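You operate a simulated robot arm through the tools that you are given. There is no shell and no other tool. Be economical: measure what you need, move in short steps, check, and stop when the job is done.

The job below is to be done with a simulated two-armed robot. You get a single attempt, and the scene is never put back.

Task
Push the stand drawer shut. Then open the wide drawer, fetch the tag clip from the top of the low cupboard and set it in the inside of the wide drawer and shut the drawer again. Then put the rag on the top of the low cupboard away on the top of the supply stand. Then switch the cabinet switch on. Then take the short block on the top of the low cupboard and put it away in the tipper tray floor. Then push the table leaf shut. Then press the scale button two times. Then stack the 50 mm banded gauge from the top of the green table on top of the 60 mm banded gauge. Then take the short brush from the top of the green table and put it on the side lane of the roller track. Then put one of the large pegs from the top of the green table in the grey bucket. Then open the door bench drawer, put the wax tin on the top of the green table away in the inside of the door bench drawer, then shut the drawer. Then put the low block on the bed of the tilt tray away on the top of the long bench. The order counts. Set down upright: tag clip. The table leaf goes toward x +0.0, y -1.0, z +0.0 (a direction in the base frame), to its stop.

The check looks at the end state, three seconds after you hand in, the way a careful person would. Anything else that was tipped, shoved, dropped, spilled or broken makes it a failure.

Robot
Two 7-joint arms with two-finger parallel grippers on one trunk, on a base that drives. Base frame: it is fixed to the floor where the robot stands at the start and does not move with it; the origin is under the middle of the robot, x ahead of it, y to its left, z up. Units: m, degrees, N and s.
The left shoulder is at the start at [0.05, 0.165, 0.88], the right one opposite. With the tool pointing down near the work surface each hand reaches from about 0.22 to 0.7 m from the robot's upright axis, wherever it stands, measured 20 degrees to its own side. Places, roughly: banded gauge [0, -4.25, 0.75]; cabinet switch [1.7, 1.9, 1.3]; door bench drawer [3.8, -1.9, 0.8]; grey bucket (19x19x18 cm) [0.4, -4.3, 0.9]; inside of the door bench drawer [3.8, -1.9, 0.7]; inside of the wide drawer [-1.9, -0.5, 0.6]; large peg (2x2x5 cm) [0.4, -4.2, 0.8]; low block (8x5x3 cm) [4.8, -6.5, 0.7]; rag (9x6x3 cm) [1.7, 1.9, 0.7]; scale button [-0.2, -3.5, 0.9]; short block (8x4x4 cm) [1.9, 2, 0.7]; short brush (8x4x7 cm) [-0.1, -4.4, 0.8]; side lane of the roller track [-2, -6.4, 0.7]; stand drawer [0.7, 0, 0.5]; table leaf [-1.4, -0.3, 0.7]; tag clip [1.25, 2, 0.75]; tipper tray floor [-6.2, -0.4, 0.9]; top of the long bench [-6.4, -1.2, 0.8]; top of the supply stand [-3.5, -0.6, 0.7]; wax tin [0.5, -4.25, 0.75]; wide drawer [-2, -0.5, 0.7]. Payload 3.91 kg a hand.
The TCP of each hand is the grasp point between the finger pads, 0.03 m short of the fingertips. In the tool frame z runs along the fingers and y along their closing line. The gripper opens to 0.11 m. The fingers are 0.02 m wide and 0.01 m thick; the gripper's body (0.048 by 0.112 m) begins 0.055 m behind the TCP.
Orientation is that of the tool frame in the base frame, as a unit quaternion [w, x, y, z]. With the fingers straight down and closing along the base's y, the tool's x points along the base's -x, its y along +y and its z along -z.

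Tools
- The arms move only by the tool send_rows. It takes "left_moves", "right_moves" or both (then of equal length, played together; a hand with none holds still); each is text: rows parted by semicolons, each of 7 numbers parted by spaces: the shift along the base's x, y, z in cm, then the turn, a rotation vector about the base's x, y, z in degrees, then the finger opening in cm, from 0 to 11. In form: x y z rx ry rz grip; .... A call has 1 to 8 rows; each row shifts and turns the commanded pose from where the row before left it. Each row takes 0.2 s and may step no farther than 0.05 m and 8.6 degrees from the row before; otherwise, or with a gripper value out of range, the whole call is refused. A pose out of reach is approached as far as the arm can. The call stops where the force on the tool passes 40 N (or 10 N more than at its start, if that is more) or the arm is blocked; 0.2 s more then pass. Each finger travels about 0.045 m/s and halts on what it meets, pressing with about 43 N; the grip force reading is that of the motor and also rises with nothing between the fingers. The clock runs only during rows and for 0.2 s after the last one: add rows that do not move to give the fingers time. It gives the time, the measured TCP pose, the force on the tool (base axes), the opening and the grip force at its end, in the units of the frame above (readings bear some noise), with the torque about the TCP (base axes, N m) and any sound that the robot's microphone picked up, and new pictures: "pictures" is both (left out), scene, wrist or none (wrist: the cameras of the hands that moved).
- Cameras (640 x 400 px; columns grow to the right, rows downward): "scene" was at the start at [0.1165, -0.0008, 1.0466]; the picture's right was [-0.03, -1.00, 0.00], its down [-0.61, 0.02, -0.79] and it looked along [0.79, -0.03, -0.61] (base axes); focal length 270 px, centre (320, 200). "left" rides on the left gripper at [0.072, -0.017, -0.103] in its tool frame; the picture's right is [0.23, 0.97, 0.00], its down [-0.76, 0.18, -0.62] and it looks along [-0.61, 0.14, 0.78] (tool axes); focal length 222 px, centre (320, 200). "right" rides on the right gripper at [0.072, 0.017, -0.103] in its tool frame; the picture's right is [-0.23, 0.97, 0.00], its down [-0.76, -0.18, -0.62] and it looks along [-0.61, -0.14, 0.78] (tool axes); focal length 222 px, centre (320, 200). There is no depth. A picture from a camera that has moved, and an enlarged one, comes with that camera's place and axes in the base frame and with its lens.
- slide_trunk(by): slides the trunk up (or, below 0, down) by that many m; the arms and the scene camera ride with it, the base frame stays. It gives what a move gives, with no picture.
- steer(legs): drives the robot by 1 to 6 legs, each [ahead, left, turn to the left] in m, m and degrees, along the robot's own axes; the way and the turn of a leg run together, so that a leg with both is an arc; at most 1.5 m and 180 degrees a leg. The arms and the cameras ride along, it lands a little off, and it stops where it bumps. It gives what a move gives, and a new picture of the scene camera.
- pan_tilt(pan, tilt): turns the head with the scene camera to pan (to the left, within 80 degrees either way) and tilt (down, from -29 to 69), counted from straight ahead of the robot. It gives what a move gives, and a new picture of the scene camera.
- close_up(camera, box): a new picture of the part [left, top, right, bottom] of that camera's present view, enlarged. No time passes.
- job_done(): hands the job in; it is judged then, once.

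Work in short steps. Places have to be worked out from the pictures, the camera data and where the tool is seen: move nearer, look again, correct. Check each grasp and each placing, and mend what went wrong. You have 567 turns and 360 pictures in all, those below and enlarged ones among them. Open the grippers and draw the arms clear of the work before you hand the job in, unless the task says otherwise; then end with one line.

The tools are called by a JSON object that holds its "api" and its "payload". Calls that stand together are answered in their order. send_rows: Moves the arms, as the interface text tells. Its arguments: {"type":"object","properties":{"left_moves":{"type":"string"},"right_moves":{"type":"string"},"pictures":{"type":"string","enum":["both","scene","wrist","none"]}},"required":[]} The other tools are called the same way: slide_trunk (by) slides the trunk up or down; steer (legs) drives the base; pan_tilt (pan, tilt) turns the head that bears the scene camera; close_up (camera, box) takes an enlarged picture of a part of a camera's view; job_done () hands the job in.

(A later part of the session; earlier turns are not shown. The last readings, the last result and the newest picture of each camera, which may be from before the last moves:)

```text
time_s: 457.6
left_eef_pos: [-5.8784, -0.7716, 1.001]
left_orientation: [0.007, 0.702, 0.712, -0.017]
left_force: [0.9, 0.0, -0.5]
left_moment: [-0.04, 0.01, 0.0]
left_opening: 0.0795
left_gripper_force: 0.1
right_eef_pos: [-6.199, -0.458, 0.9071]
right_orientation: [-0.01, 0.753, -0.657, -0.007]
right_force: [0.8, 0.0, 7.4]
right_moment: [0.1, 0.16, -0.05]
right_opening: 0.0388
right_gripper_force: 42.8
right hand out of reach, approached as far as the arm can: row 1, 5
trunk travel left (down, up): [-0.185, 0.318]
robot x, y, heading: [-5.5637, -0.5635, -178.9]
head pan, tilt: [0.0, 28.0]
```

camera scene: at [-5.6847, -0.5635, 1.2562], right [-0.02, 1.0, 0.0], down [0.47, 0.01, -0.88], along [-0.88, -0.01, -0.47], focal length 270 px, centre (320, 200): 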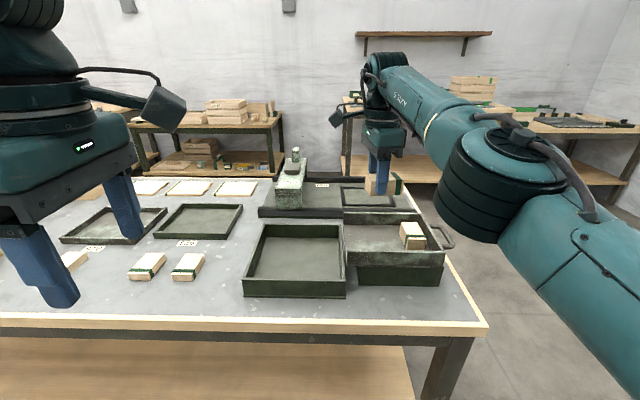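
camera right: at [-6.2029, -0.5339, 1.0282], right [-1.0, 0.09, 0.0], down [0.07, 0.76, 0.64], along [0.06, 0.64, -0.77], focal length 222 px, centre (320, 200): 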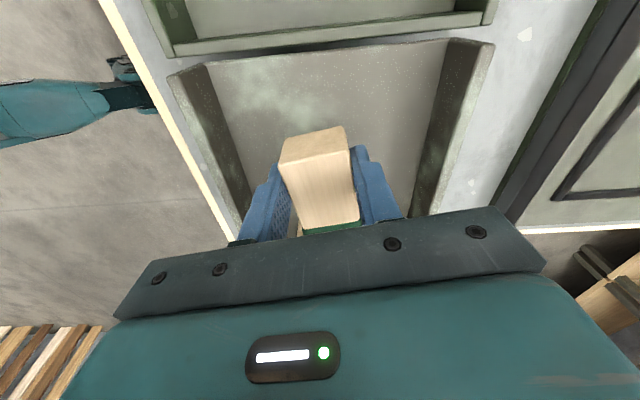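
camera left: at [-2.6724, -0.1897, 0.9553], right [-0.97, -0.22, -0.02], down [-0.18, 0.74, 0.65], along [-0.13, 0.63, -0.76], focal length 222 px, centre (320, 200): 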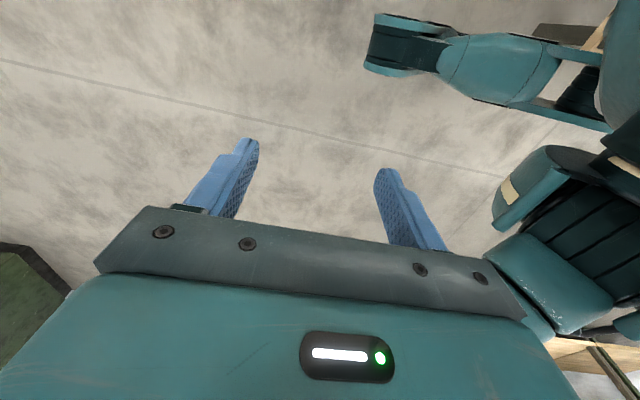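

Contact at 7 N. I release and rise.

{"api": "send_rows", "payload": {"right_moves": "0 0 0 0 0 0 4.5; 0 0 0 0 0 0 5.5; 0 0 0 0 0 0 5.5; 0 0 1 0 0 0 5.5; 0 0 2 0 0 0 5.5; 0 0 3 0 0 0 5.5; 0 0 3 0 0 0 5.5; 0 0 3 0 0 0 5.5", "pictures": "both"}}

```text
time_s: 459.4
left_eef_pos: [-5.8799, -0.7719, 0.9984]
left_orientation: [0.008, 0.702, 0.712, -0.016]
left_force: [-0.8, 0.5, -0.3]
left_moment: [-0.01, 0.0, 0.01]
left_opening: 0.0799
left_gripper_force: 0.2
right_eef_pos: [-6.1741, -0.4522, 0.9933]
right_orientation: [-0.01, 0.754, -0.657, -0.008]
right_force: [0.9, -0.2, 0.2]
right_moment: [0.03, 0.01, -0.02]
right_opening: 0.0552
right_gripper_force: 0.0
right hand out of reach, approached as far as the arm can: row 5, 6, 7, 8
trunk travel left (down, up): [-0.185, 0.318]
robot x, y, heading: [-5.5622, -0.5623, -178.9]
head pan, tilt: [0.0, 28.0]
camera scene: at [-5.684, -0.5634, 1.1463], right [-0.02, 1.0, 0.0], down [0.47, 0.01, -0.88], along [-0.88, -0.01, -0.47], focal length 270 px, centre (320, 200)
camera right: at [-6.1835, -0.5285, 1.0945], right [-1.0, 0.09, 0.0], down [0.07, 0.76, 0.64], along [0.06, 0.64, -0.77], focal length 222 px, centre (320, 200)
```

scene: 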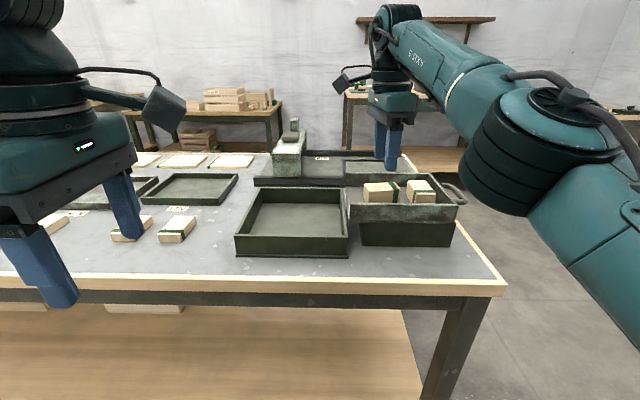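
right: 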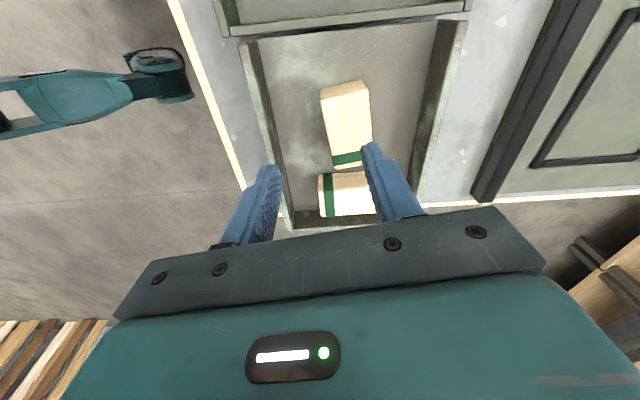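

The short block rests in the tipper tray beside the other. Next is the table leaf: I back away and drive east to it.

{"api": "send_rows", "payload": {"right_moves": "3 0 2 0 0 0 5.5; 3 0 2 0 0 0 5.5; 3 0 2 0 0 0 5.5", "pictures": "none"}}

{"api": "steer", "payload": {"legs": [[-0.45, 0, 0], [0, -1.1, 0], [0, 0, 179], [1.5, 0, 0], [1.5, 0, 0]]}}

{"api": "steer", "payload": {"legs": [[0.62, 0, 0], [0, 0, -90]]}}

{"api": "pan_tilt", "payload": {"pan": 0, "tilt": 40}}

```text
time_s: 460.1
left_eef_pos: [-5.879, -0.7726, 0.9991]
left_orientation: [0.007, 0.702, 0.712, -0.016]
left_force: [-0.1, -0.4, -0.7]
left_moment: [-0.03, 0.04, 0.06]
left_opening: 0.0801
left_gripper_force: 0.1
right_eef_pos: [-6.1153, -0.4578, 1.0573]
right_orientation: [-0.01, 0.754, -0.657, -0.007]
right_force: [0.4, -1.5, -0.3]
right_moment: [0.0, 0.01, -0.01]
right_opening: 0.0548
right_gripper_force: 0.1
right hand out of reach, approached as far as the arm can: row 1, 2
trunk travel left (down, up): [-0.185, 0.318]
robot x, y, heading: [-5.5681, -0.5619, -178.8]
head pan, tilt: [0.0, 28.0]
```

```text
time_s: 489.5
left_eef_pos: [-1.8224, 0.7454, 0.9989]
left_orientation: [0.016, -0.703, 0.711, 0.007]
left_force: [0.5, 0.0, -0.8]
left_moment: [0.04, -0.02, 0.01]
left_opening: 0.08
left_gripper_force: 0.1
right_eef_pos: [-1.5941, 0.4257, 1.0578]
right_orientation: [0.007, 0.667, 0.745, -0.011]
right_force: [0.0, -0.5, 0.5]
right_moment: [-0.02, 0.0, 0.0]
right_opening: 0.055
right_gripper_force: 0.0
trunk travel left (down, up): [-0.185, 0.318]
robot x, y, heading: [-2.1444, 0.545, -0.3]
head pan, tilt: [0.0, 28.0]
camera scene: at [-2.0229, 0.5463, 1.1463], right [-0.01, -1.0, 0.0], down [-0.47, 0.0, -0.88], along [0.88, -0.01, -0.47], focal length 270 px, centre (320, 200)
```

scene: 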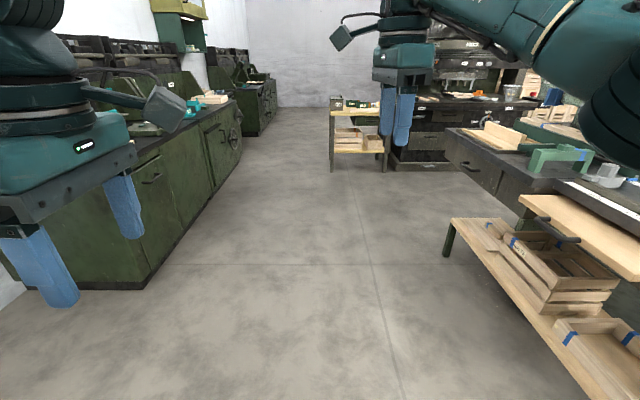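

```text
time_s: 496.8
left_eef_pos: [-1.3207, 0.22, 0.9998]
left_orientation: [0.017, 0.0, 1.0, -0.007]
left_force: [-0.5, 0.4, -0.2]
left_moment: [-0.02, 0.03, 0.01]
left_opening: 0.0799
left_gripper_force: 0.0
right_eef_pos: [-1.64, -0.0123, 1.0575]
right_orientation: [-0.002, 0.998, 0.061, -0.013]
right_force: [0.0, 0.0, 0.0]
right_moment: [0.0, 0.0, 0.02]
right_opening: 0.0551
right_gripper_force: 0.0
trunk travel left (down, up): [-0.185, 0.318]
robot x, y, heading: [-1.5244, 0.5377, -89.8]
head pan, tilt: [0.0, 28.0]
camera scene: at [-1.5241, 0.4207, 1.1463], right [-1.0, 0.0, 0.0], down [0.0, 0.47, -0.88], along [0.0, -0.88, -0.47], focal length 270 px, centre (320, 200)
```

scene: 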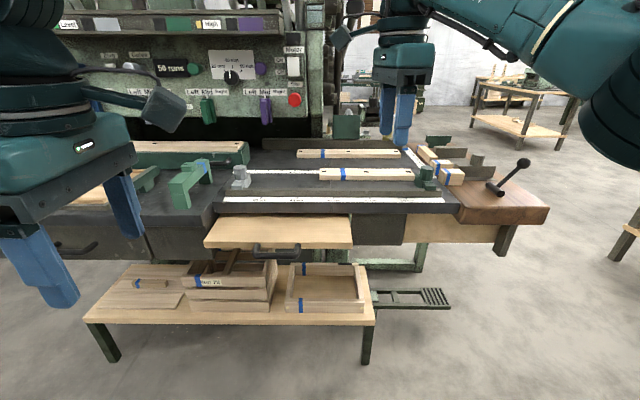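

```text
time_s: 497.5
left_eef_pos: [-1.3208, 0.2206, 0.9995]
left_orientation: [0.017, 0.001, 1.0, -0.006]
left_force: [0.1, 0.6, -0.3]
left_moment: [0.0, 0.02, 0.0]
left_opening: 0.0798
left_gripper_force: 0.1
right_eef_pos: [-1.639, -0.0117, 1.0575]
right_orientation: [-0.002, 0.998, 0.061, -0.013]
right_force: [0.1, -0.7, 1.0]
right_moment: [0.02, 0.01, 0.0]
right_opening: 0.0551
right_gripper_force: 0.0
trunk travel left (down, up): [-0.185, 0.318]
robot x, y, heading: [-1.5252, 0.5393, -90.0]
head pan, tilt: [0.0, 40.0]
camera scene: at [-1.5241, 0.4268, 1.1279], right [-1.0, 0.0, 0.0], down [0.0, 0.64, -0.77], along [0.0, -0.77, -0.64], focal length 270 px, centre (320, 200)
```

scene: 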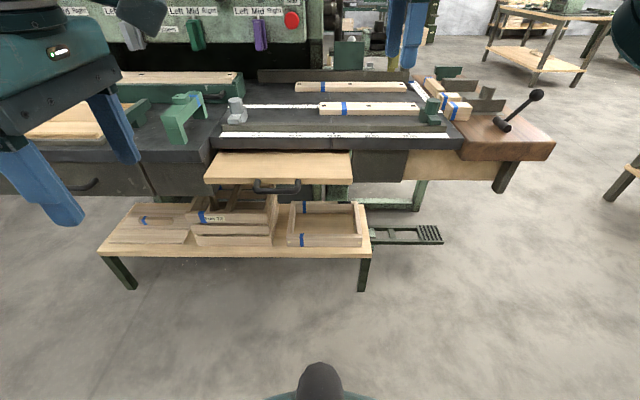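

Triangulated: leaf handle at about (-1.414, -0.13, 0.707), protruding ~0.15 m from the bench. I line up the right hand, pitch it forward and lower.

{"api": "steer", "payload": {"legs": [[0, 0.21, 0]]}}

{"api": "send_rows", "payload": {"right_moves": "0 2 0 -8.5 0 0 0; 0 2 0 -8.5 0 0 0; 0 2 0 -8.5 0 0 0; 0 2 0 -8.5 0 0 0; 0 2 0 -8.5 0 0 0; 0 2 0 -8.5 0 0 0; 0 0 -2 -8.5 0 0 0; 0 0 -2 -8.5 0 0 0", "pictures": "none"}}

{"api": "slide_trunk", "payload": {"by": -0.16}}

{"api": "send_rows", "payload": {"right_moves": "0 0 -3 -3 0 0 0; 0 0 -3 -3 0 0 0; 0 0 -3 0 0 0 0; 0 0 -2 0 0 0 0", "pictures": "both"}}

```text
time_s: 499.1
left_eef_pos: [-1.1139, 0.2218, 0.9999]
left_orientation: [0.017, 0.0, 1.0, -0.005]
left_force: [0.4, -0.7, 0.1]
left_moment: [0.0, 0.04, -0.02]
left_opening: 0.0802
left_gripper_force: 0.0
right_eef_pos: [-1.4322, -0.0104, 1.0574]
right_orientation: [-0.002, 0.998, 0.062, -0.012]
right_force: [0.1, 0.1, -0.7]
right_moment: [-0.01, 0.02, 0.01]
right_opening: 0.0548
right_gripper_force: 0.0
trunk travel left (down, up): [-0.185, 0.318]
robot x, y, heading: [-1.3159, 0.5341, -89.8]
head pan, tilt: [0.0, 40.0]
camera scene: at [-1.3177, 0.4275, 1.1278], right [-1.0, 0.0, 0.0], down [0.0, 0.64, -0.77], along [0.0, -0.77, -0.64], focal length 270 px, centre (320, 200)
```

scene: 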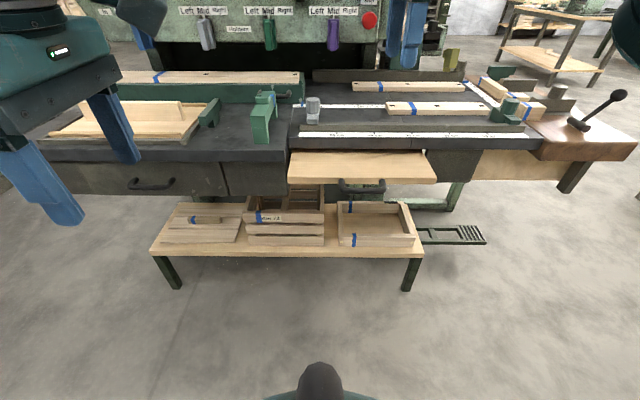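

```text
time_s: 500.9
left_eef_pos: [-1.1136, 0.2218, 1.0001]
left_orientation: [0.016, 0.0, 1.0, -0.006]
left_force: [0.0, -0.7, -0.1]
left_moment: [-0.02, -0.01, -0.01]
left_opening: 0.08
left_gripper_force: 0.0
right_eef_pos: [-1.4322, 0.1087, 1.0164]
right_orientation: [0.558, 0.828, 0.044, -0.044]
right_force: [0.0, -0.7, 0.6]
right_moment: [0.03, 0.01, 0.0]
right_opening: 0.0
right_gripper_force: 37.4
trunk travel left (down, up): [-0.185, 0.318]
robot x, y, heading: [-1.3185, 0.5381, -90.0]
head pan, tilt: [0.0, 40.0]
```

```text
time_s: 502.8
left_eef_pos: [-1.1143, 0.222, 0.8386]
left_orientation: [0.016, -0.001, 1.0, -0.006]
left_force: [0.1, 0.0, 0.9]
left_moment: [0.02, -0.02, 0.02]
left_opening: 0.0799
left_gripper_force: 0.0
right_eef_pos: [-1.4319, 0.1088, 0.8572]
right_orientation: [0.556, 0.828, 0.044, -0.045]
right_force: [-0.1, 1.1, -0.5]
right_moment: [0.0, 0.0, 0.03]
right_opening: 0.0
right_gripper_force: 38.2
trunk travel left (down, up): [-0.025, 0.478]
robot x, y, heading: [-1.3182, 0.5398, -89.8]
head pan, tilt: [0.0, 40.0]
```

```text
time_s: 503.8
left_eef_pos: [-1.1134, 0.2221, 0.8384]
left_orientation: [0.017, 0.0, 1.0, -0.007]
left_force: [0.0, -0.1, -0.2]
left_moment: [-0.04, -0.02, -0.03]
left_opening: 0.0799
left_gripper_force: 0.2
right_eef_pos: [-1.4331, 0.1096, 0.7472]
right_orientation: [0.599, 0.798, 0.042, -0.047]
right_force: [-0.2, 0.4, 0.4]
right_moment: [0.02, -0.02, -0.01]
right_opening: 0.0
right_gripper_force: 37.8
trunk travel left (down, up): [-0.025, 0.478]
robot x, y, heading: [-1.3187, 0.5429, -89.7]
head pan, tilt: [0.0, 40.0]
camera scene: at [-1.3179, 0.4276, 0.9678], right [-1.0, 0.0, 0.0], down [0.0, 0.64, -0.77], along [0.0, -0.77, -0.64], focal length 270 px, centre (320, 200)
camera right: at [-1.3566, 0.2042, 0.7829], right [-0.11, -0.27, 0.96], down [-0.76, 0.64, 0.1], along [-0.64, -0.72, -0.28], focal length 222 px, centre (320, 200)
```

scene: 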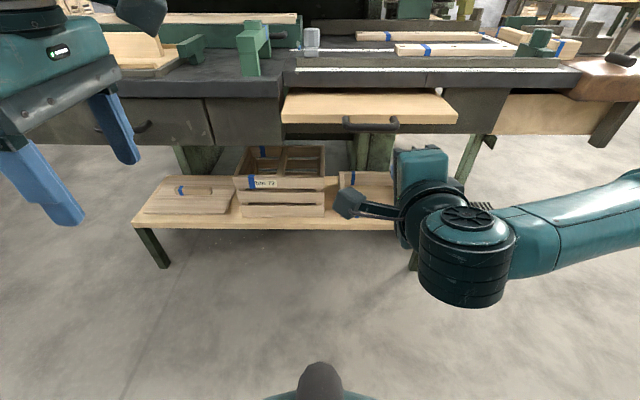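
right: 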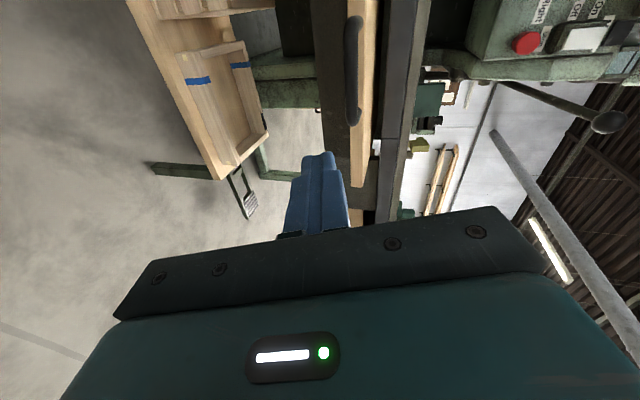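

The handle is at (-1.42, -0.13, 0.722). I trim the tip onto it and drive forward to push.

{"api": "send_rows", "payload": {"right_moves": "1.2 0 -1.2 0 0 0 0; 0 0 0 0 0 0 0", "pictures": "none"}}

{"api": "steer", "payload": {"legs": [[0.22, 0, 0]]}}

```text
time_s: 504.4
left_eef_pos: [-1.114, 0.2222, 0.8398]
left_orientation: [0.016, 0.0, 1.0, -0.006]
left_force: [0.0, -0.1, -0.3]
left_moment: [0.0, 0.01, 0.0]
left_opening: 0.0801
left_gripper_force: 0.1
right_eef_pos: [-1.4201, 0.108, 0.7346]
right_orientation: [0.598, 0.799, 0.042, -0.047]
right_force: [-1.1, -0.7, 0.0]
right_moment: [0.01, 0.02, 0.02]
right_opening: 0.0
right_gripper_force: 37.8
trunk travel left (down, up): [-0.025, 0.478]
robot x, y, heading: [-1.321, 0.5403, -90.0]
head pan, tilt: [0.0, 40.0]
```

```text
time_s: 506.0
left_eef_pos: [-1.1144, 0.003, 0.8387]
left_orientation: [0.016, 0.0, 1.0, -0.006]
left_force: [-1.0, 0.1, 0.0]
left_moment: [0.0, -0.01, 0.02]
left_opening: 0.08
left_gripper_force: 0.0
right_eef_pos: [-1.4205, -0.1101, 0.735]
right_orientation: [0.599, 0.798, 0.041, -0.048]
right_force: [0.3, -0.9, -0.5]
right_moment: [-0.04, 0.02, 0.0]
right_opening: 0.0001
right_gripper_force: 37.5
trunk travel left (down, up): [-0.025, 0.478]
robot x, y, heading: [-1.3184, 0.319, -89.8]
head pan, tilt: [0.0, 40.0]
camera scene: at [-1.3176, 0.2084, 0.9678], right [-1.0, 0.0, 0.0], down [0.0, 0.64, -0.77], along [0.0, -0.77, -0.64], focal length 270 px, centre (320, 200)
```

scene: 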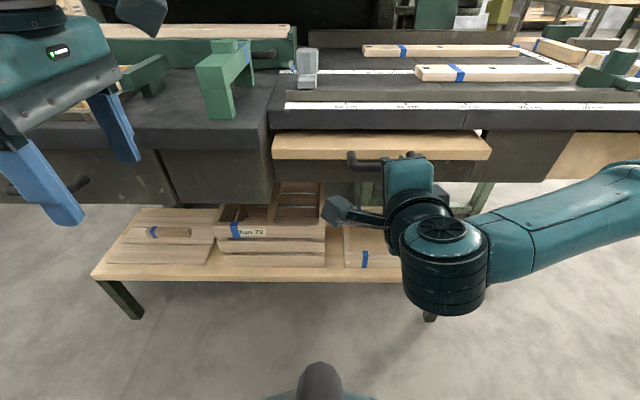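

I raise and retract the left hand first so it can't touch the bench, then continue pushing.

{"api": "send_rows", "payload": {"left_moves": "0 3 4 0 0 0 8; 0 3 4 0 0 0 8; 0 3 4 0 0 0 8; 0 3 4 0 0 0 8", "pictures": "none"}}

{"api": "steer", "payload": {"legs": [[0.25, 0, 0]]}}

```text
time_s: 507.0
left_eef_pos: [-1.1279, 0.1146, 0.9847]
left_orientation: [0.014, 0.0, 1.0, -0.005]
left_force: [-0.1, 0.5, -0.1]
left_moment: [0.01, 0.0, -0.01]
left_opening: 0.0799
left_gripper_force: 0.1
left hand out of reach, approached as far as the arm can: row 4
right_eef_pos: [-1.4222, -0.1113, 0.7361]
right_orientation: [0.599, 0.798, 0.04, -0.048]
right_force: [0.4, 1.3, -0.1]
right_moment: [-0.01, 0.03, 0.02]
right_opening: 0.0003
right_gripper_force: 37.4
trunk travel left (down, up): [-0.025, 0.478]
robot x, y, heading: [-1.3162, 0.3155, -89.7]
head pan, tilt: [0.0, 40.0]
```

```text
time_s: 508.1
left_eef_pos: [-1.127, 0.0671, 0.9839]
left_orientation: [0.016, 0.001, 1.0, -0.006]
left_force: [0.6, 0.4, 0.2]
left_moment: [-0.01, 0.0, 0.02]
left_opening: 0.08
left_gripper_force: 0.3
right_eef_pos: [-1.4215, -0.1523, 0.7372]
right_orientation: [0.599, 0.798, 0.044, -0.046]
right_force: [-1.6, 9.8, 2.2]
right_moment: [-0.12, -0.01, -0.01]
right_opening: 0.0
right_gripper_force: 37.7
trunk travel left (down, up): [-0.025, 0.478]
robot x, y, heading: [-1.3144, 0.2751, -90.2]
head pan, tilt: [0.0, 40.0]
stopped in leg 1: the force on the tool passed its limit (the readings are from after the stop); the commanded pose is now the measured one
camera scene: at [-1.3178, 0.1606, 0.9678], right [-1.0, 0.0, 0.0], down [0.0, 0.64, -0.77], along [0.0, -0.77, -0.64], focal length 270 px, centre (320, 200)
```

scene: 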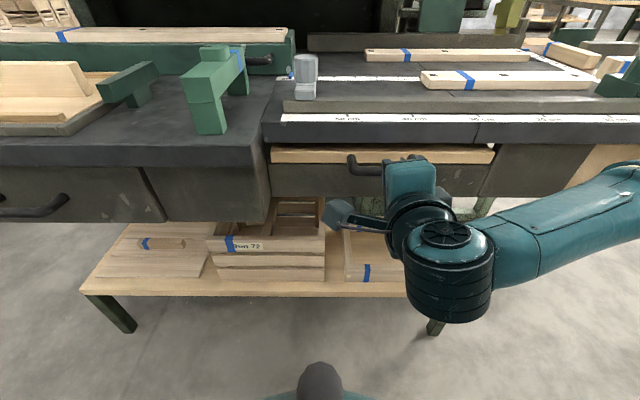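

It stopped after ~4.5 cm of travel. I back off and check whether the leaf is at its stop.

{"api": "steer", "payload": {"legs": [[-0.25, 0, 0]]}}

{"api": "close_up", "payload": {"camera": "scene", "box": [240, 60, 480, 210]}}

```text
time_s: 509.9
left_eef_pos: [-1.1296, 0.3145, 0.9842]
left_orientation: [0.015, 0.0, 1.0, -0.006]
left_force: [-0.3, 0.1, 0.1]
left_moment: [-0.03, 0.0, 0.04]
left_opening: 0.08
left_gripper_force: 0.1
right_eef_pos: [-1.4219, 0.0945, 0.7352]
right_orientation: [0.598, 0.799, 0.044, -0.047]
right_force: [-0.2, -0.4, 1.0]
right_moment: [0.01, 0.0, 0.01]
right_opening: 0.0
right_gripper_force: 37.7
trunk travel left (down, up): [-0.025, 0.478]
robot x, y, heading: [-1.318, 0.5196, -89.9]
head pan, tilt: [0.0, 40.0]
camera scene: at [-1.3179, 0.408, 0.9678], right [-1.0, 0.0, 0.0], down [0.0, 0.64, -0.77], along [0.0, -0.77, -0.64], focal length 270 px, centre (320, 200)
```

scene: 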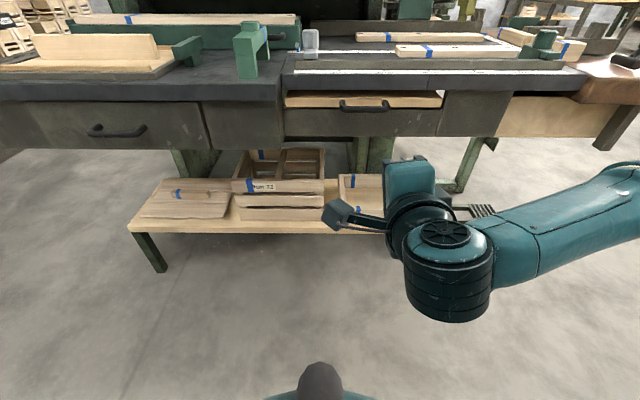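

```text
2.67 times, centred on (360, 135) of scene
camera zoom: at [-1.3179, 0.408, 0.9678], right [-1.0, 0.0, 0.0], down [0.0, 0.64, -0.77], along [0.0, -0.77, -0.64], focal length 721 px, centre (213, 373)
```

zoom: 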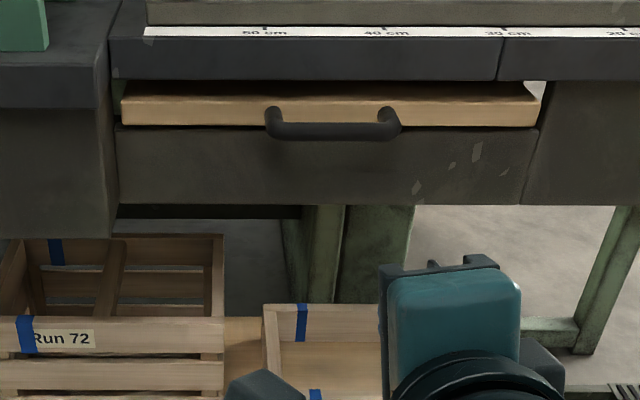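

The leaf front looks about flush. To be sure I push directly on the leaf's edge beside the handle (x≈-1.54, z≈0.738).

{"api": "send_rows", "payload": {"right_moves": "-4 0 0.5 0 0 0 0; -4 0 0.6 0 0 0 0; -4 0 0 0 0 0 0; 0 0 0 0 0 0 0", "pictures": "none"}}

{"api": "steer", "payload": {"legs": [[0.24, 0, 0]]}}

{"api": "steer", "payload": {"legs": [[0.12, 0, 0]]}}

```text
time_s: 510.9
left_eef_pos: [-1.1282, 0.3147, 0.9855]
left_orientation: [0.016, 0.0, 1.0, -0.006]
left_force: [0.1, 0.0, -0.1]
left_moment: [-0.04, 0.0, 0.02]
left_opening: 0.08
left_gripper_force: 0.1
right_eef_pos: [-1.5304, 0.0607, 0.7453]
right_orientation: [0.598, 0.799, 0.044, -0.046]
right_force: [0.3, 0.2, 0.5]
right_moment: [-0.02, 0.01, 0.0]
right_opening: 0.0
right_gripper_force: 37.8
right hand out of reach, approached as far as the arm can: row 1, 2, 3
trunk travel left (down, up): [-0.025, 0.478]
robot x, y, heading: [-1.318, 0.5177, -89.9]
head pan, tilt: [0.0, 40.0]
```

```text
time_s: 512.7
left_eef_pos: [-1.128, 0.0741, 0.9848]
left_orientation: [0.015, -0.001, 1.0, -0.006]
left_force: [0.0, -1.2, 0.4]
left_moment: [0.02, 0.0, -0.01]
left_opening: 0.0802
left_gripper_force: 0.0
right_eef_pos: [-1.5291, -0.1799, 0.7458]
right_orientation: [0.598, 0.799, 0.045, -0.047]
right_force: [-0.3, 0.0, -0.1]
right_moment: [0.0, 0.01, 0.02]
right_opening: 0.0
right_gripper_force: 37.5
trunk travel left (down, up): [-0.025, 0.478]
robot x, y, heading: [-1.3177, 0.2808, -89.7]
head pan, tilt: [0.0, 40.0]
camera scene: at [-1.3171, 0.1676, 0.9678], right [-1.0, 0.0, 0.0], down [0.0, 0.64, -0.77], along [0.0, -0.77, -0.64], focal length 270 px, centre (320, 200)
```

scene: 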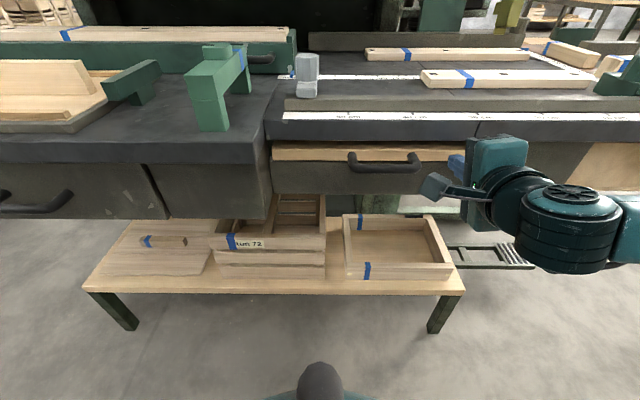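

```text
time_s: 513.5
left_eef_pos: [-1.128, 0.0506, 0.9848]
left_orientation: [0.015, 0.0, 1.0, -0.006]
left_force: [0.0, -0.1, 0.1]
left_moment: [0.0, -0.01, 0.0]
left_opening: 0.08
left_gripper_force: 0.0
right_eef_pos: [-1.5289, -0.1986, 0.7467]
right_orientation: [0.599, 0.798, 0.045, -0.047]
right_force: [-2.3, 9.9, 3.8]
right_moment: [-0.06, -0.01, 0.03]
right_opening: 0.0001
right_gripper_force: 38.0
trunk travel left (down, up): [-0.025, 0.478]
robot x, y, heading: [-1.319, 0.2538, -90.0]
head pan, tilt: [0.0, 40.0]
stopped in leg 1: the force on the tool passed its limit (the readings are from after the stop); the commanded pose is now the measured one
camera scene: at [-1.3174, 0.1445, 0.9678], right [-1.0, 0.0, 0.0], down [0.0, 0.64, -0.77], along [0.0, -0.77, -0.64], focal length 270 px, centre (320, 200)
```

scene: 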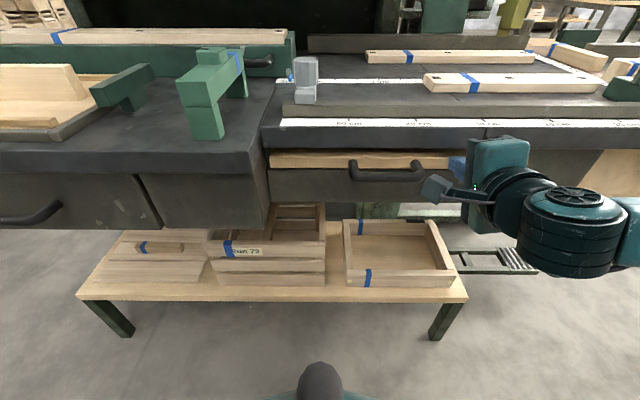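

Same stop when pushing the edge itself, so the leaf is fully in. I retract, level the hand, and drive to the south aisle toward the green table.

{"api": "steer", "payload": {"legs": [[-0.3, 0, 0]]}}

{"api": "send_rows", "payload": {"right_moves": "2 0 3 8.5 0 0 0; 2 0 3 8.5 0 0 0; 2 0 3 8.5 0 0 0; 2 0 3 8.5 0 0 0; 2 0 3 8.5 0 0 0; 0 0 3 8.5 0 0 0; 0 0 2 8.5 0 0 0; 0 0 0 8.5 0 0 0", "pictures": "none"}}

{"api": "steer", "payload": {"legs": [[0, 1.45, 0], [1.4, 0, 0], [1.3, 0, 0]]}}

{"api": "pan_tilt", "payload": {"pan": 0, "tilt": 25}}

```text
time_s: 515.6
left_eef_pos: [-1.1265, 0.3509, 0.9849]
left_orientation: [0.016, -0.001, 1.0, -0.006]
left_force: [-0.2, -0.5, -0.1]
left_moment: [-0.01, -0.01, -0.01]
left_opening: 0.0801
left_gripper_force: 0.0
right_eef_pos: [-1.5295, 0.1, 0.7458]
right_orientation: [0.597, 0.799, 0.045, -0.047]
right_force: [0.1, 0.0, 0.2]
right_moment: [-0.01, -0.01, -0.03]
right_opening: 0.0
right_gripper_force: 38.3
trunk travel left (down, up): [-0.025, 0.478]
robot x, y, heading: [-1.3191, 0.5509, -89.7]
head pan, tilt: [0.0, 40.0]
camera scene: at [-1.3179, 0.4445, 0.9678], right [-1.0, 0.0, 0.0], down [0.0, 0.64, -0.77], along [0.0, -0.77, -0.64], focal length 270 px, centre (320, 200)
```

scene: 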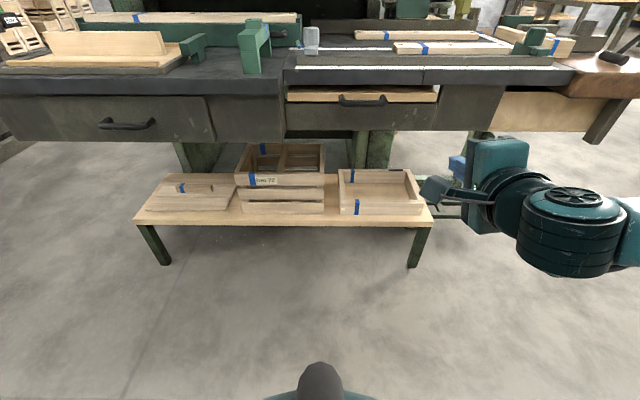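

```text
time_s: 517.4
left_eef_pos: [-1.1282, 0.3517, 0.9854]
left_orientation: [0.015, -0.001, 1.0, -0.005]
left_force: [0.4, 0.1, 0.8]
left_moment: [0.0, -0.02, 0.01]
left_opening: 0.0801
left_gripper_force: 0.1
right_eef_pos: [-1.4291, 0.1023, 0.9462]
right_orientation: [0.047, 0.997, 0.063, -0.014]
right_force: [-0.1, -0.8, -0.4]
right_moment: [0.0, 0.0, 0.0]
right_opening: 0.0001
right_gripper_force: 37.9
trunk travel left (down, up): [-0.025, 0.478]
robot x, y, heading: [-1.3169, 0.5567, -89.6]
head pan, tilt: [0.0, 40.0]
```

```text
time_s: 537.3
left_eef_pos: [0.3145, -2.3463, 0.9843]
left_orientation: [0.016, 0.007, 1.0, -0.005]
left_force: [0.4, 0.4, 0.9]
left_moment: [0.01, 0.01, 0.0]
left_opening: 0.0799
left_gripper_force: 0.1
right_eef_pos: [0.0087, -2.5901, 0.9452]
right_orientation: [0.05, 0.997, 0.056, -0.014]
right_force: [-0.1, -0.5, 0.0]
right_moment: [-0.03, 0.0, 0.0]
right_opening: 0.0003
right_gripper_force: 37.4
trunk travel left (down, up): [-0.025, 0.478]
robot x, y, heading: [0.1252, -2.1357, -90.3]
head pan, tilt: [0.0, 40.0]
camera scene: at [0.1256, -2.2503, 0.9678], right [-1.0, 0.01, 0.0], down [0.01, 0.64, -0.77], along [-0.01, -0.77, -0.64], focal length 270 px, centre (320, 200)
```

scene: 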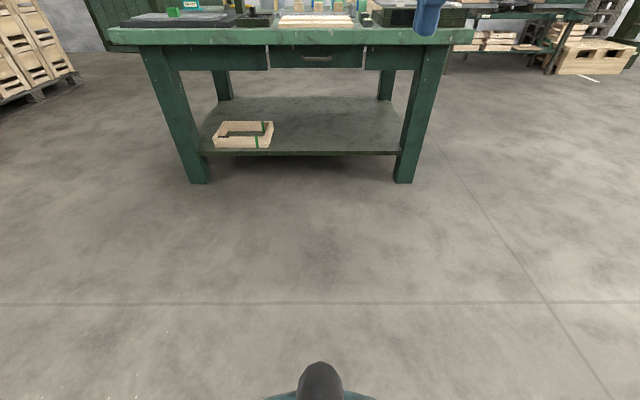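

```text
time_s: 538.1
left_eef_pos: [0.314, -2.346, 0.9847]
left_orientation: [0.014, 0.007, 1.0, -0.006]
left_force: [-1.1, -1.2, 0.3]
left_moment: [0.02, -0.01, -0.02]
left_opening: 0.0797
left_gripper_force: 0.0
right_eef_pos: [0.0104, -2.5925, 0.9461]
right_orientation: [0.049, 0.997, 0.056, -0.014]
right_force: [-0.6, 0.3, 1.1]
right_moment: [-0.03, 0.0, -0.03]
right_opening: 0.0
right_gripper_force: 37.7
trunk travel left (down, up): [-0.025, 0.478]
robot x, y, heading: [0.1235, -2.1404, -90.7]
head pan, tilt: [0.0, 25.0]
camera scene: at [0.1255, -2.2574, 0.9911], right [-1.0, 0.01, 0.0], down [0.0, 0.42, -0.91], along [-0.01, -0.91, -0.42], focal length 270 px, centre (320, 200)
```

scene: 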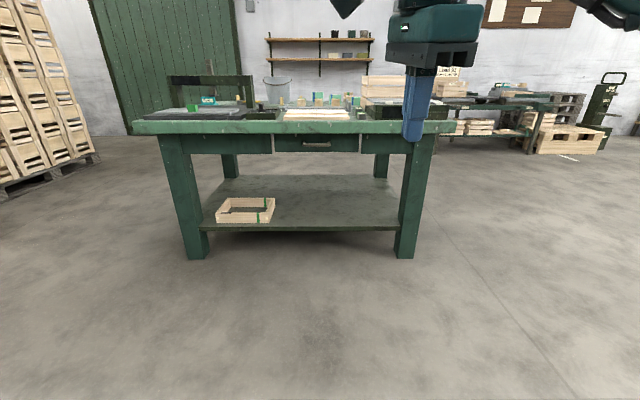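

The green table is ahead (top z≈0.77, front y≈-3.5). I raise the trunk, move closer and survey it.

{"api": "slide_trunk", "payload": {"by": 0.28}}

{"api": "steer", "payload": {"legs": [[0.6, 0, 0.5]]}}

{"api": "pan_tilt", "payload": {"pan": 0, "tilt": 32}}

```text
time_s: 540.9
left_eef_pos: [0.3137, -2.3464, 1.2644]
left_orientation: [0.015, 0.007, 1.0, -0.005]
left_force: [0.0, -0.2, -0.4]
left_moment: [0.0, -0.01, 0.0]
left_opening: 0.0799
left_gripper_force: 0.2
right_eef_pos: [0.0111, -2.5921, 1.2252]
right_orientation: [0.049, 0.997, 0.055, -0.014]
right_force: [-1.2, 0.7, 0.6]
right_moment: [-0.02, 0.01, 0.04]
right_opening: 0.0
right_gripper_force: 38.3
trunk travel left (down, up): [-0.305, 0.198]
robot x, y, heading: [0.1242, -2.1345, -90.7]
head pan, tilt: [0.0, 25.0]
```

```text
time_s: 544.3
left_eef_pos: [0.3105, -2.9498, 1.2641]
left_orientation: [0.015, 0.004, 1.0, -0.005]
left_force: [-0.4, 0.5, 0.1]
left_moment: [0.0, 0.02, -0.03]
left_opening: 0.0799
left_gripper_force: 0.1
right_eef_pos: [0.0069, -3.1971, 1.2262]
right_orientation: [0.048, 0.997, 0.059, -0.013]
right_force: [0.2, 0.0, 0.2]
right_moment: [0.0, 0.0, -0.03]
right_opening: 0.0
right_gripper_force: 37.5
trunk travel left (down, up): [-0.305, 0.198]
robot x, y, heading: [0.1232, -2.7414, -90.7]
head pan, tilt: [0.0, 25.0]
camera scene: at [0.1212, -2.8625, 1.2711], right [-1.0, 0.01, 0.0], down [0.0, 0.42, -0.91], along [0.0, -0.91, -0.42], focal length 270 px, centre (320, 200)
```

scene: 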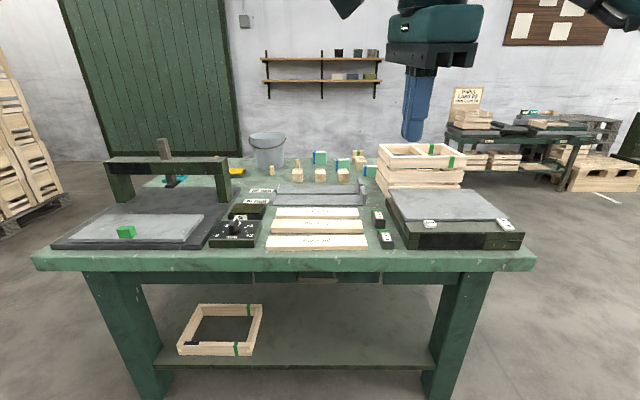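

```text
time_s: 545.0
left_eef_pos: [0.3117, -2.9489, 1.2651]
left_orientation: [0.015, 0.003, 1.0, -0.006]
left_force: [0.9, -0.5, 0.1]
left_moment: [0.01, 0.01, 0.0]
left_opening: 0.08
left_gripper_force: 0.1
right_eef_pos: [0.0065, -3.197, 1.2256]
right_orientation: [0.049, 0.997, 0.059, -0.014]
right_force: [-0.5, 0.8, -0.8]
right_moment: [-0.04, 0.0, -0.02]
right_opening: 0.0
right_gripper_force: 37.4
trunk travel left (down, up): [-0.305, 0.198]
robot x, y, heading: [0.1193, -2.7448, -90.5]
head pan, tilt: [0.0, 32.0]
camera scene: at [0.1212, -2.8596, 1.2601], right [-1.0, 0.01, 0.0], down [0.0, 0.53, -0.85], along [0.0, -0.85, -0.53], focal length 270 px, centre (320, 200)
```

scene: 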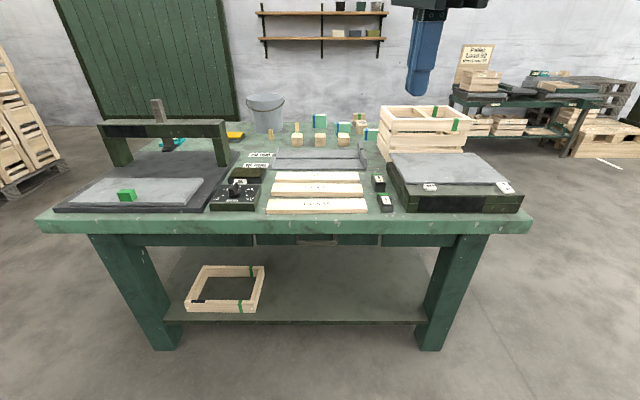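

The scale is the dark box with a grey plate on the right. I zoom in on its buttons, and on the back of the table.

{"api": "close_up", "payload": {"camera": "scene", "box": [370, 140, 530, 240]}}

{"api": "close_up", "payload": {"camera": "scene", "box": [225, 85, 385, 185]}}

```text
4.00 times, centred on (450, 190) of scene
camera zoom: at [0.1212, -2.8596, 1.2601], right [-1.0, 0.01, 0.0], down [0.0, 0.53, -0.85], along [0.0, -0.85, -0.53], focal length 1081 px, centre (-200, 240)
```

zoom: 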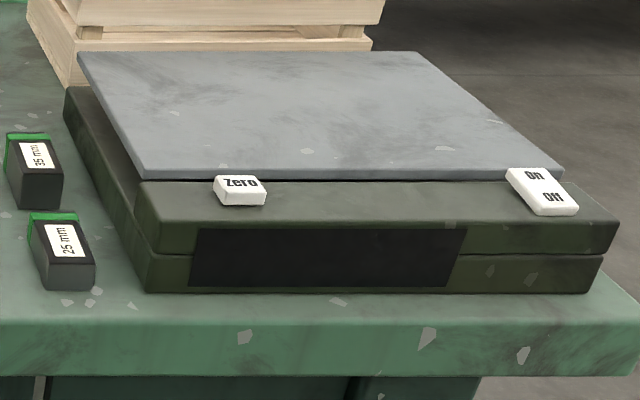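

```text
4.00 times, centred on (305, 135) of scene
camera zoom: at [0.1212, -2.8596, 1.2601], right [-1.0, 0.01, 0.0], down [0.0, 0.53, -0.85], along [0.0, -0.85, -0.53], focal length 1081 px, centre (380, 460)
```

zoom: 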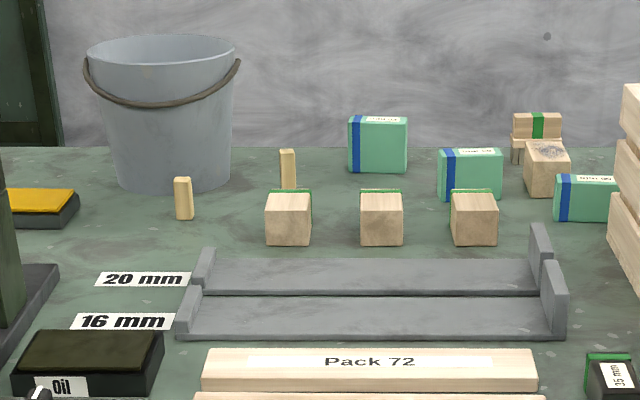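

The scale button is the white "Zero" key at about (-0.21, -3.58, 0.87). I move so the right hand hovers over it.

{"api": "steer", "payload": {"legs": [[0.33, -0.215, 0]]}}

{"api": "send_rows", "payload": {"right_moves": "0 -2 -4 5.6 0 0 0; 0 -2 -4 0 0 0 0; 0 0 -4 0 0 0 0; 0 0 -4 0 0 0 0", "pictures": "both"}}

```text
time_s: 547.5
left_eef_pos: [0.0941, -3.2788, 1.2637]
left_orientation: [0.015, 0.004, 1.0, -0.005]
left_force: [-0.7, -0.1, -0.7]
left_moment: [0.02, 0.0, 0.01]
left_opening: 0.0799
left_gripper_force: 0.0
right_eef_pos: [-0.2086, -3.5267, 1.2248]
right_orientation: [0.049, 0.997, 0.058, -0.014]
right_force: [-0.8, -0.6, -0.2]
right_moment: [0.05, -0.06, -0.01]
right_opening: 0.0003
right_gripper_force: 37.2
trunk travel left (down, up): [-0.305, 0.198]
robot x, y, heading: [-0.0985, -3.0716, -90.2]
head pan, tilt: [0.0, 32.0]
camera scene: at [-0.095, -3.1895, 1.26], right [-1.0, 0.01, 0.0], down [0.0, 0.53, -0.85], along [0.0, -0.85, -0.53], focal length 270 px, centre (320, 200)
```

scene: 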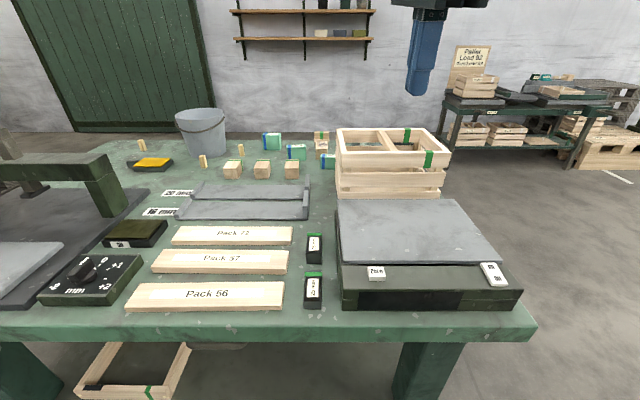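

```text
time_s: 548.5
left_eef_pos: [0.0944, -3.2798, 1.2648]
left_orientation: [0.016, 0.004, 1.0, -0.005]
left_force: [0.0, -0.2, 1.0]
left_moment: [0.03, 0.0, 0.02]
left_opening: 0.0803
left_gripper_force: 0.0
right_eef_pos: [-0.2083, -3.5668, 1.0639]
right_orientation: [0.0, 0.998, 0.059, -0.01]
right_force: [0.1, 0.2, 0.0]
right_moment: [0.03, 0.02, -0.01]
right_opening: 0.0
right_gripper_force: 37.9
trunk travel left (down, up): [-0.305, 0.198]
robot x, y, heading: [-0.0932, -3.0721, -90.6]
head pan, tilt: [0.0, 32.0]
camera scene: at [-0.0949, -3.1894, 1.26], right [-1.0, 0.01, 0.0], down [0.0, 0.53, -0.85], along [0.0, -0.85, -0.53], focal length 270 px, centre (320, 200)
camera right: at [-0.1337, -3.5748, 1.1667], right [-0.11, -0.99, 0.0], down [-0.76, 0.09, 0.64], along [-0.64, 0.07, -0.77], focal length 222 px, centre (320, 200)
```

scene: 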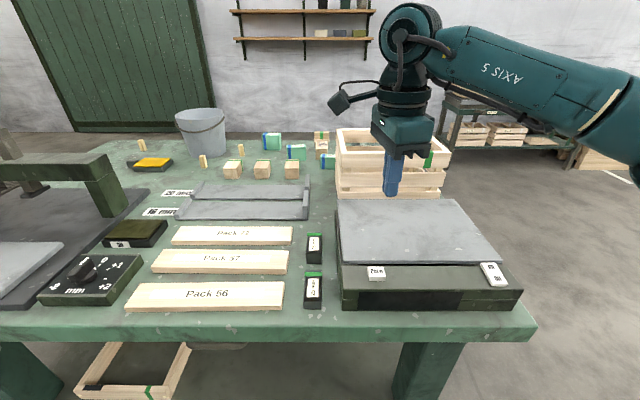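
right: 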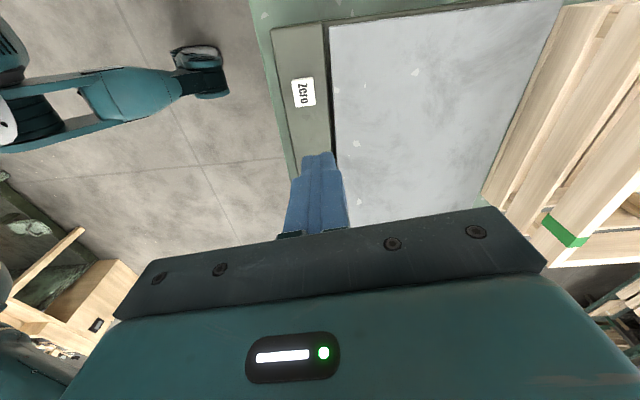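

Button top triangulated at (-0.203, -3.547, 0.875). I align and descend to just above it.

{"api": "send_rows", "payload": {"right_moves": "0.5 2 -3 0 0 0 0; 0 0 -4 0 0 0 0; 0 0 -4 0 0 0 0; 0 0 -2.5 0 0 0 0", "pictures": "wrist"}}

```text
time_s: 549.5
left_eef_pos: [0.0938, -3.2798, 1.2648]
left_orientation: [0.015, 0.003, 1.0, -0.005]
left_force: [-0.2, 0.5, -0.4]
left_moment: [0.02, -0.01, -0.03]
left_opening: 0.0797
left_gripper_force: 0.1
right_eef_pos: [-0.2061, -3.5462, 0.9294]
right_orientation: [0.001, 0.998, 0.06, -0.011]
right_force: [0.6, -0.2, 0.3]
right_moment: [0.03, 0.02, 0.02]
right_opening: 0.0
right_gripper_force: 37.5
trunk travel left (down, up): [-0.305, 0.198]
robot x, y, heading: [-0.0923, -3.0732, -90.6]
head pan, tilt: [0.0, 32.0]
camera right: at [-0.1298, -3.5541, 1.0321], right [-0.11, -0.99, 0.0], down [-0.76, 0.09, 0.64], along [-0.64, 0.07, -0.77], focal length 222 px, centre (320, 200)
```

right: 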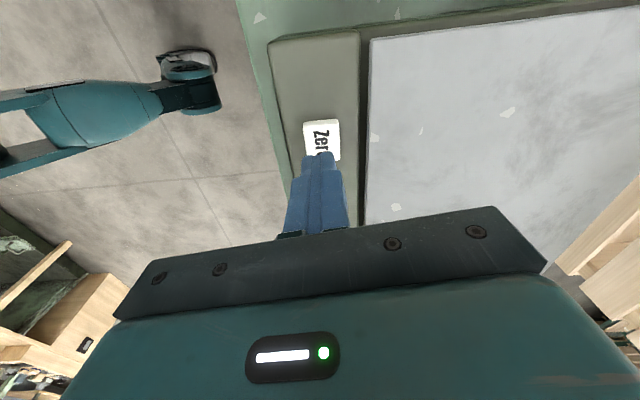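

Aligned over the key. I press down in small steps, watching for a click.

{"api": "send_rows", "payload": {"right_moves": "0.3 0 -1 0 0 0 0; 0 0 -0.7 0 0 0 0; 0 0 -0.4 0 0 0 0; 0 0 -0.3 0 0 0 0; 0 0 -0.3 0 0 0 0; 0 0 -0.3 0 0 0 0", "pictures": "none"}}

```text
time_s: 550.9
left_eef_pos: [0.0947, -3.2785, 1.265]
left_orientation: [0.015, 0.004, 1.0, -0.006]
left_force: [0.8, -0.1, 0.0]
left_moment: [0.02, 0.03, 0.0]
left_opening: 0.0801
left_gripper_force: 0.0
right_eef_pos: [-0.2026, -3.547, 0.9016]
right_orientation: [0.002, 0.998, 0.06, -0.012]
right_force: [-3.5, 1.3, 11.4]
right_moment: [0.05, 0.01, 0.02]
right_opening: 0.0
right_gripper_force: 37.6
trunk travel left (down, up): [-0.305, 0.198]
robot x, y, heading: [-0.0933, -3.0742, -90.0]
head pan, tilt: [0.0, 32.0]
heard: click
```

Click heard: first press. I release fully (2 cm up).

{"api": "send_rows", "payload": {"right_moves": "0 0 1 0 0 0 0; 0 0 1 0 0 0 0; 0 0 0 0 0 0 0; 0 0 0 0 0 0 0", "pictures": "none"}}

```text
time_s: 551.9
left_eef_pos: [0.0959, -3.2796, 1.2646]
left_orientation: [0.015, 0.004, 1.0, -0.005]
left_force: [0.0, 0.3, -0.5]
left_moment: [-0.03, -0.01, 0.0]
left_opening: 0.0801
left_gripper_force: 0.0
right_eef_pos: [-0.2012, -3.547, 0.9203]
right_orientation: [0.0, 0.998, 0.059, -0.011]
right_force: [-1.0, -1.0, -0.2]
right_moment: [0.01, 0.02, 0.02]
right_opening: 0.0002
right_gripper_force: 37.4
trunk travel left (down, up): [-0.305, 0.198]
robot x, y, heading: [-0.0937, -3.0742, -90.4]
head pan, tilt: [0.0, 32.0]
```

Now the second press.

{"api": "send_rows", "payload": {"right_moves": "0 0 -1 0 0 0 0; 0 0 -0.5 0 0 0 0; 0 0 -0.3 0 0 0 0; 0 0 -0.2 0 0 0 0", "pictures": "none"}}

```text
time_s: 552.9
left_eef_pos: [0.0957, -3.2784, 1.2663]
left_orientation: [0.015, 0.004, 1.0, -0.006]
left_force: [0.8, -0.8, 0.0]
left_moment: [0.0, 0.01, 0.01]
left_opening: 0.0802
left_gripper_force: 0.1
right_eef_pos: [-0.2016, -3.5458, 0.9019]
right_orientation: [0.001, 0.998, 0.058, -0.01]
right_force: [-0.2, -0.6, 10.3]
right_moment: [0.01, -0.08, 0.03]
right_opening: 0.0001
right_gripper_force: 37.4
trunk travel left (down, up): [-0.305, 0.198]
robot x, y, heading: [-0.0958, -3.0728, -90.4]
head pan, tilt: [0.0, 32.0]
heard: click
```

Second click heard. I raise the hand clear and zoom on the gauges to read labels.

{"api": "send_rows", "payload": {"right_moves": "0 0 3 0 0 0 0; 0 0 4 0 0 0 0; 0 0 4 0 0 0 0; 0 2 4 0 0 0 4; 0 2 2 0 0 0 8", "pictures": "none"}}

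{"api": "close_up", "payload": {"camera": "scene", "box": [255, 120, 351, 180]}}

{"api": "close_up", "payload": {"camera": "scene", "box": [110, 100, 270, 200]}}

```text
time_s: 554.1
left_eef_pos: [0.0931, -3.2791, 1.2649]
left_orientation: [0.014, 0.004, 1.0, -0.006]
left_force: [0.0, 0.0, 0.6]
left_moment: [0.0, -0.01, 0.0]
left_opening: 0.0802
left_gripper_force: 0.0
right_eef_pos: [-0.2003, -3.5065, 1.07]
right_orientation: [0.0, 0.998, 0.059, -0.012]
right_force: [-0.3, 1.5, -0.3]
right_moment: [0.04, 0.02, -0.01]
right_opening: 0.0492
right_gripper_force: 0.0
trunk travel left (down, up): [-0.305, 0.198]
robot x, y, heading: [-0.0935, -3.0724, -90.0]
head pan, tilt: [0.0, 32.0]
```

```text
6.67 times, centred on (303, 150) of scene
camera zoom: at [-0.0948, -3.1888, 1.26], right [-1.0, 0.01, 0.0], down [0.0, 0.53, -0.85], along [0.0, -0.85, -0.53], focal length 1802 px, centre (433, 533)
```

zoom: 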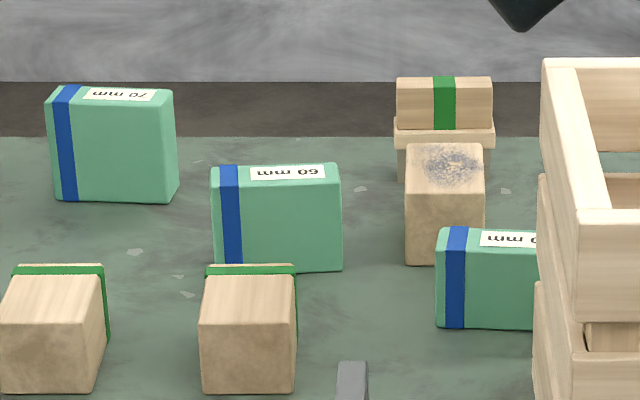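

```text
4.00 times, centred on (190, 150) of scene
camera zoom: at [-0.0948, -3.1888, 1.26], right [-1.0, 0.01, 0.0], down [0.0, 0.53, -0.85], along [0.0, -0.85, -0.53], focal length 1081 px, centre (840, 400)
```

zoom: 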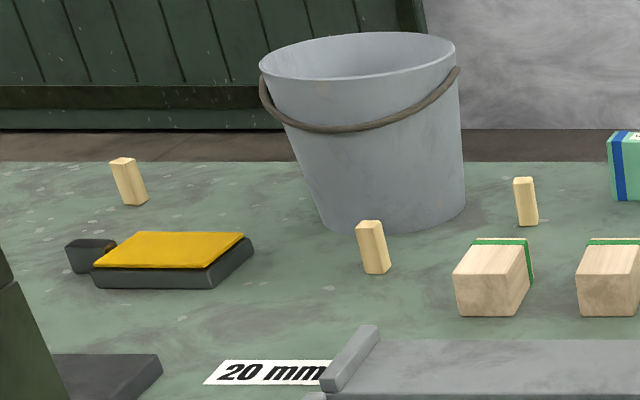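

Gauges read 70, 60 and a third (50) mm with labels facing south. I drive around the west side to the table's south side.

{"api": "steer", "payload": {"legs": [[0, -1.0, 0], [1.2, 0, 0], [1.05, 0, 0], [0, 0, 178]]}}

```text
time_s: 577.1
left_eef_pos: [-1.2858, -5.09, 1.2648]
left_orientation: [-0.005, 1.0, -0.02, -0.016]
left_force: [-0.5, -0.6, -0.2]
left_moment: [0.02, -0.01, -0.01]
left_opening: 0.08
left_gripper_force: 0.0
right_eef_pos: [-0.9845, -4.8722, 1.071]
right_orientation: [0.011, -0.043, 0.999, -0.001]
right_force: [0.4, -1.0, 0.4]
right_moment: [-0.04, 0.01, 0.01]
right_opening: 0.0803
right_gripper_force: 0.1
trunk travel left (down, up): [-0.305, 0.198]
robot x, y, heading: [-1.1032, -5.3044, 87.7]
head pan, tilt: [0.0, 32.0]
camera scene: at [-1.0987, -5.1811, 1.26], right [1.0, -0.04, 0.0], down [-0.02, -0.53, -0.85], along [0.03, 0.85, -0.53], focal length 270 px, centre (320, 200)
```

scene: 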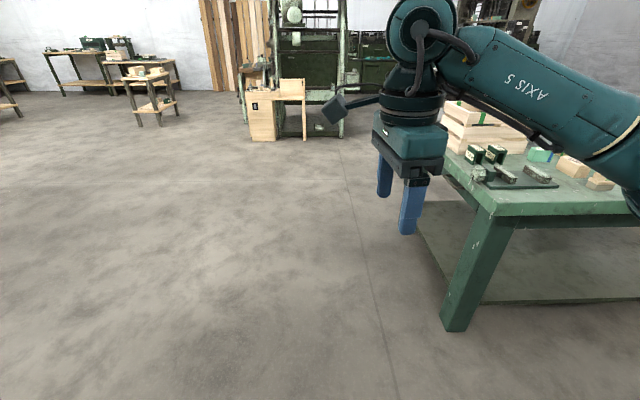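

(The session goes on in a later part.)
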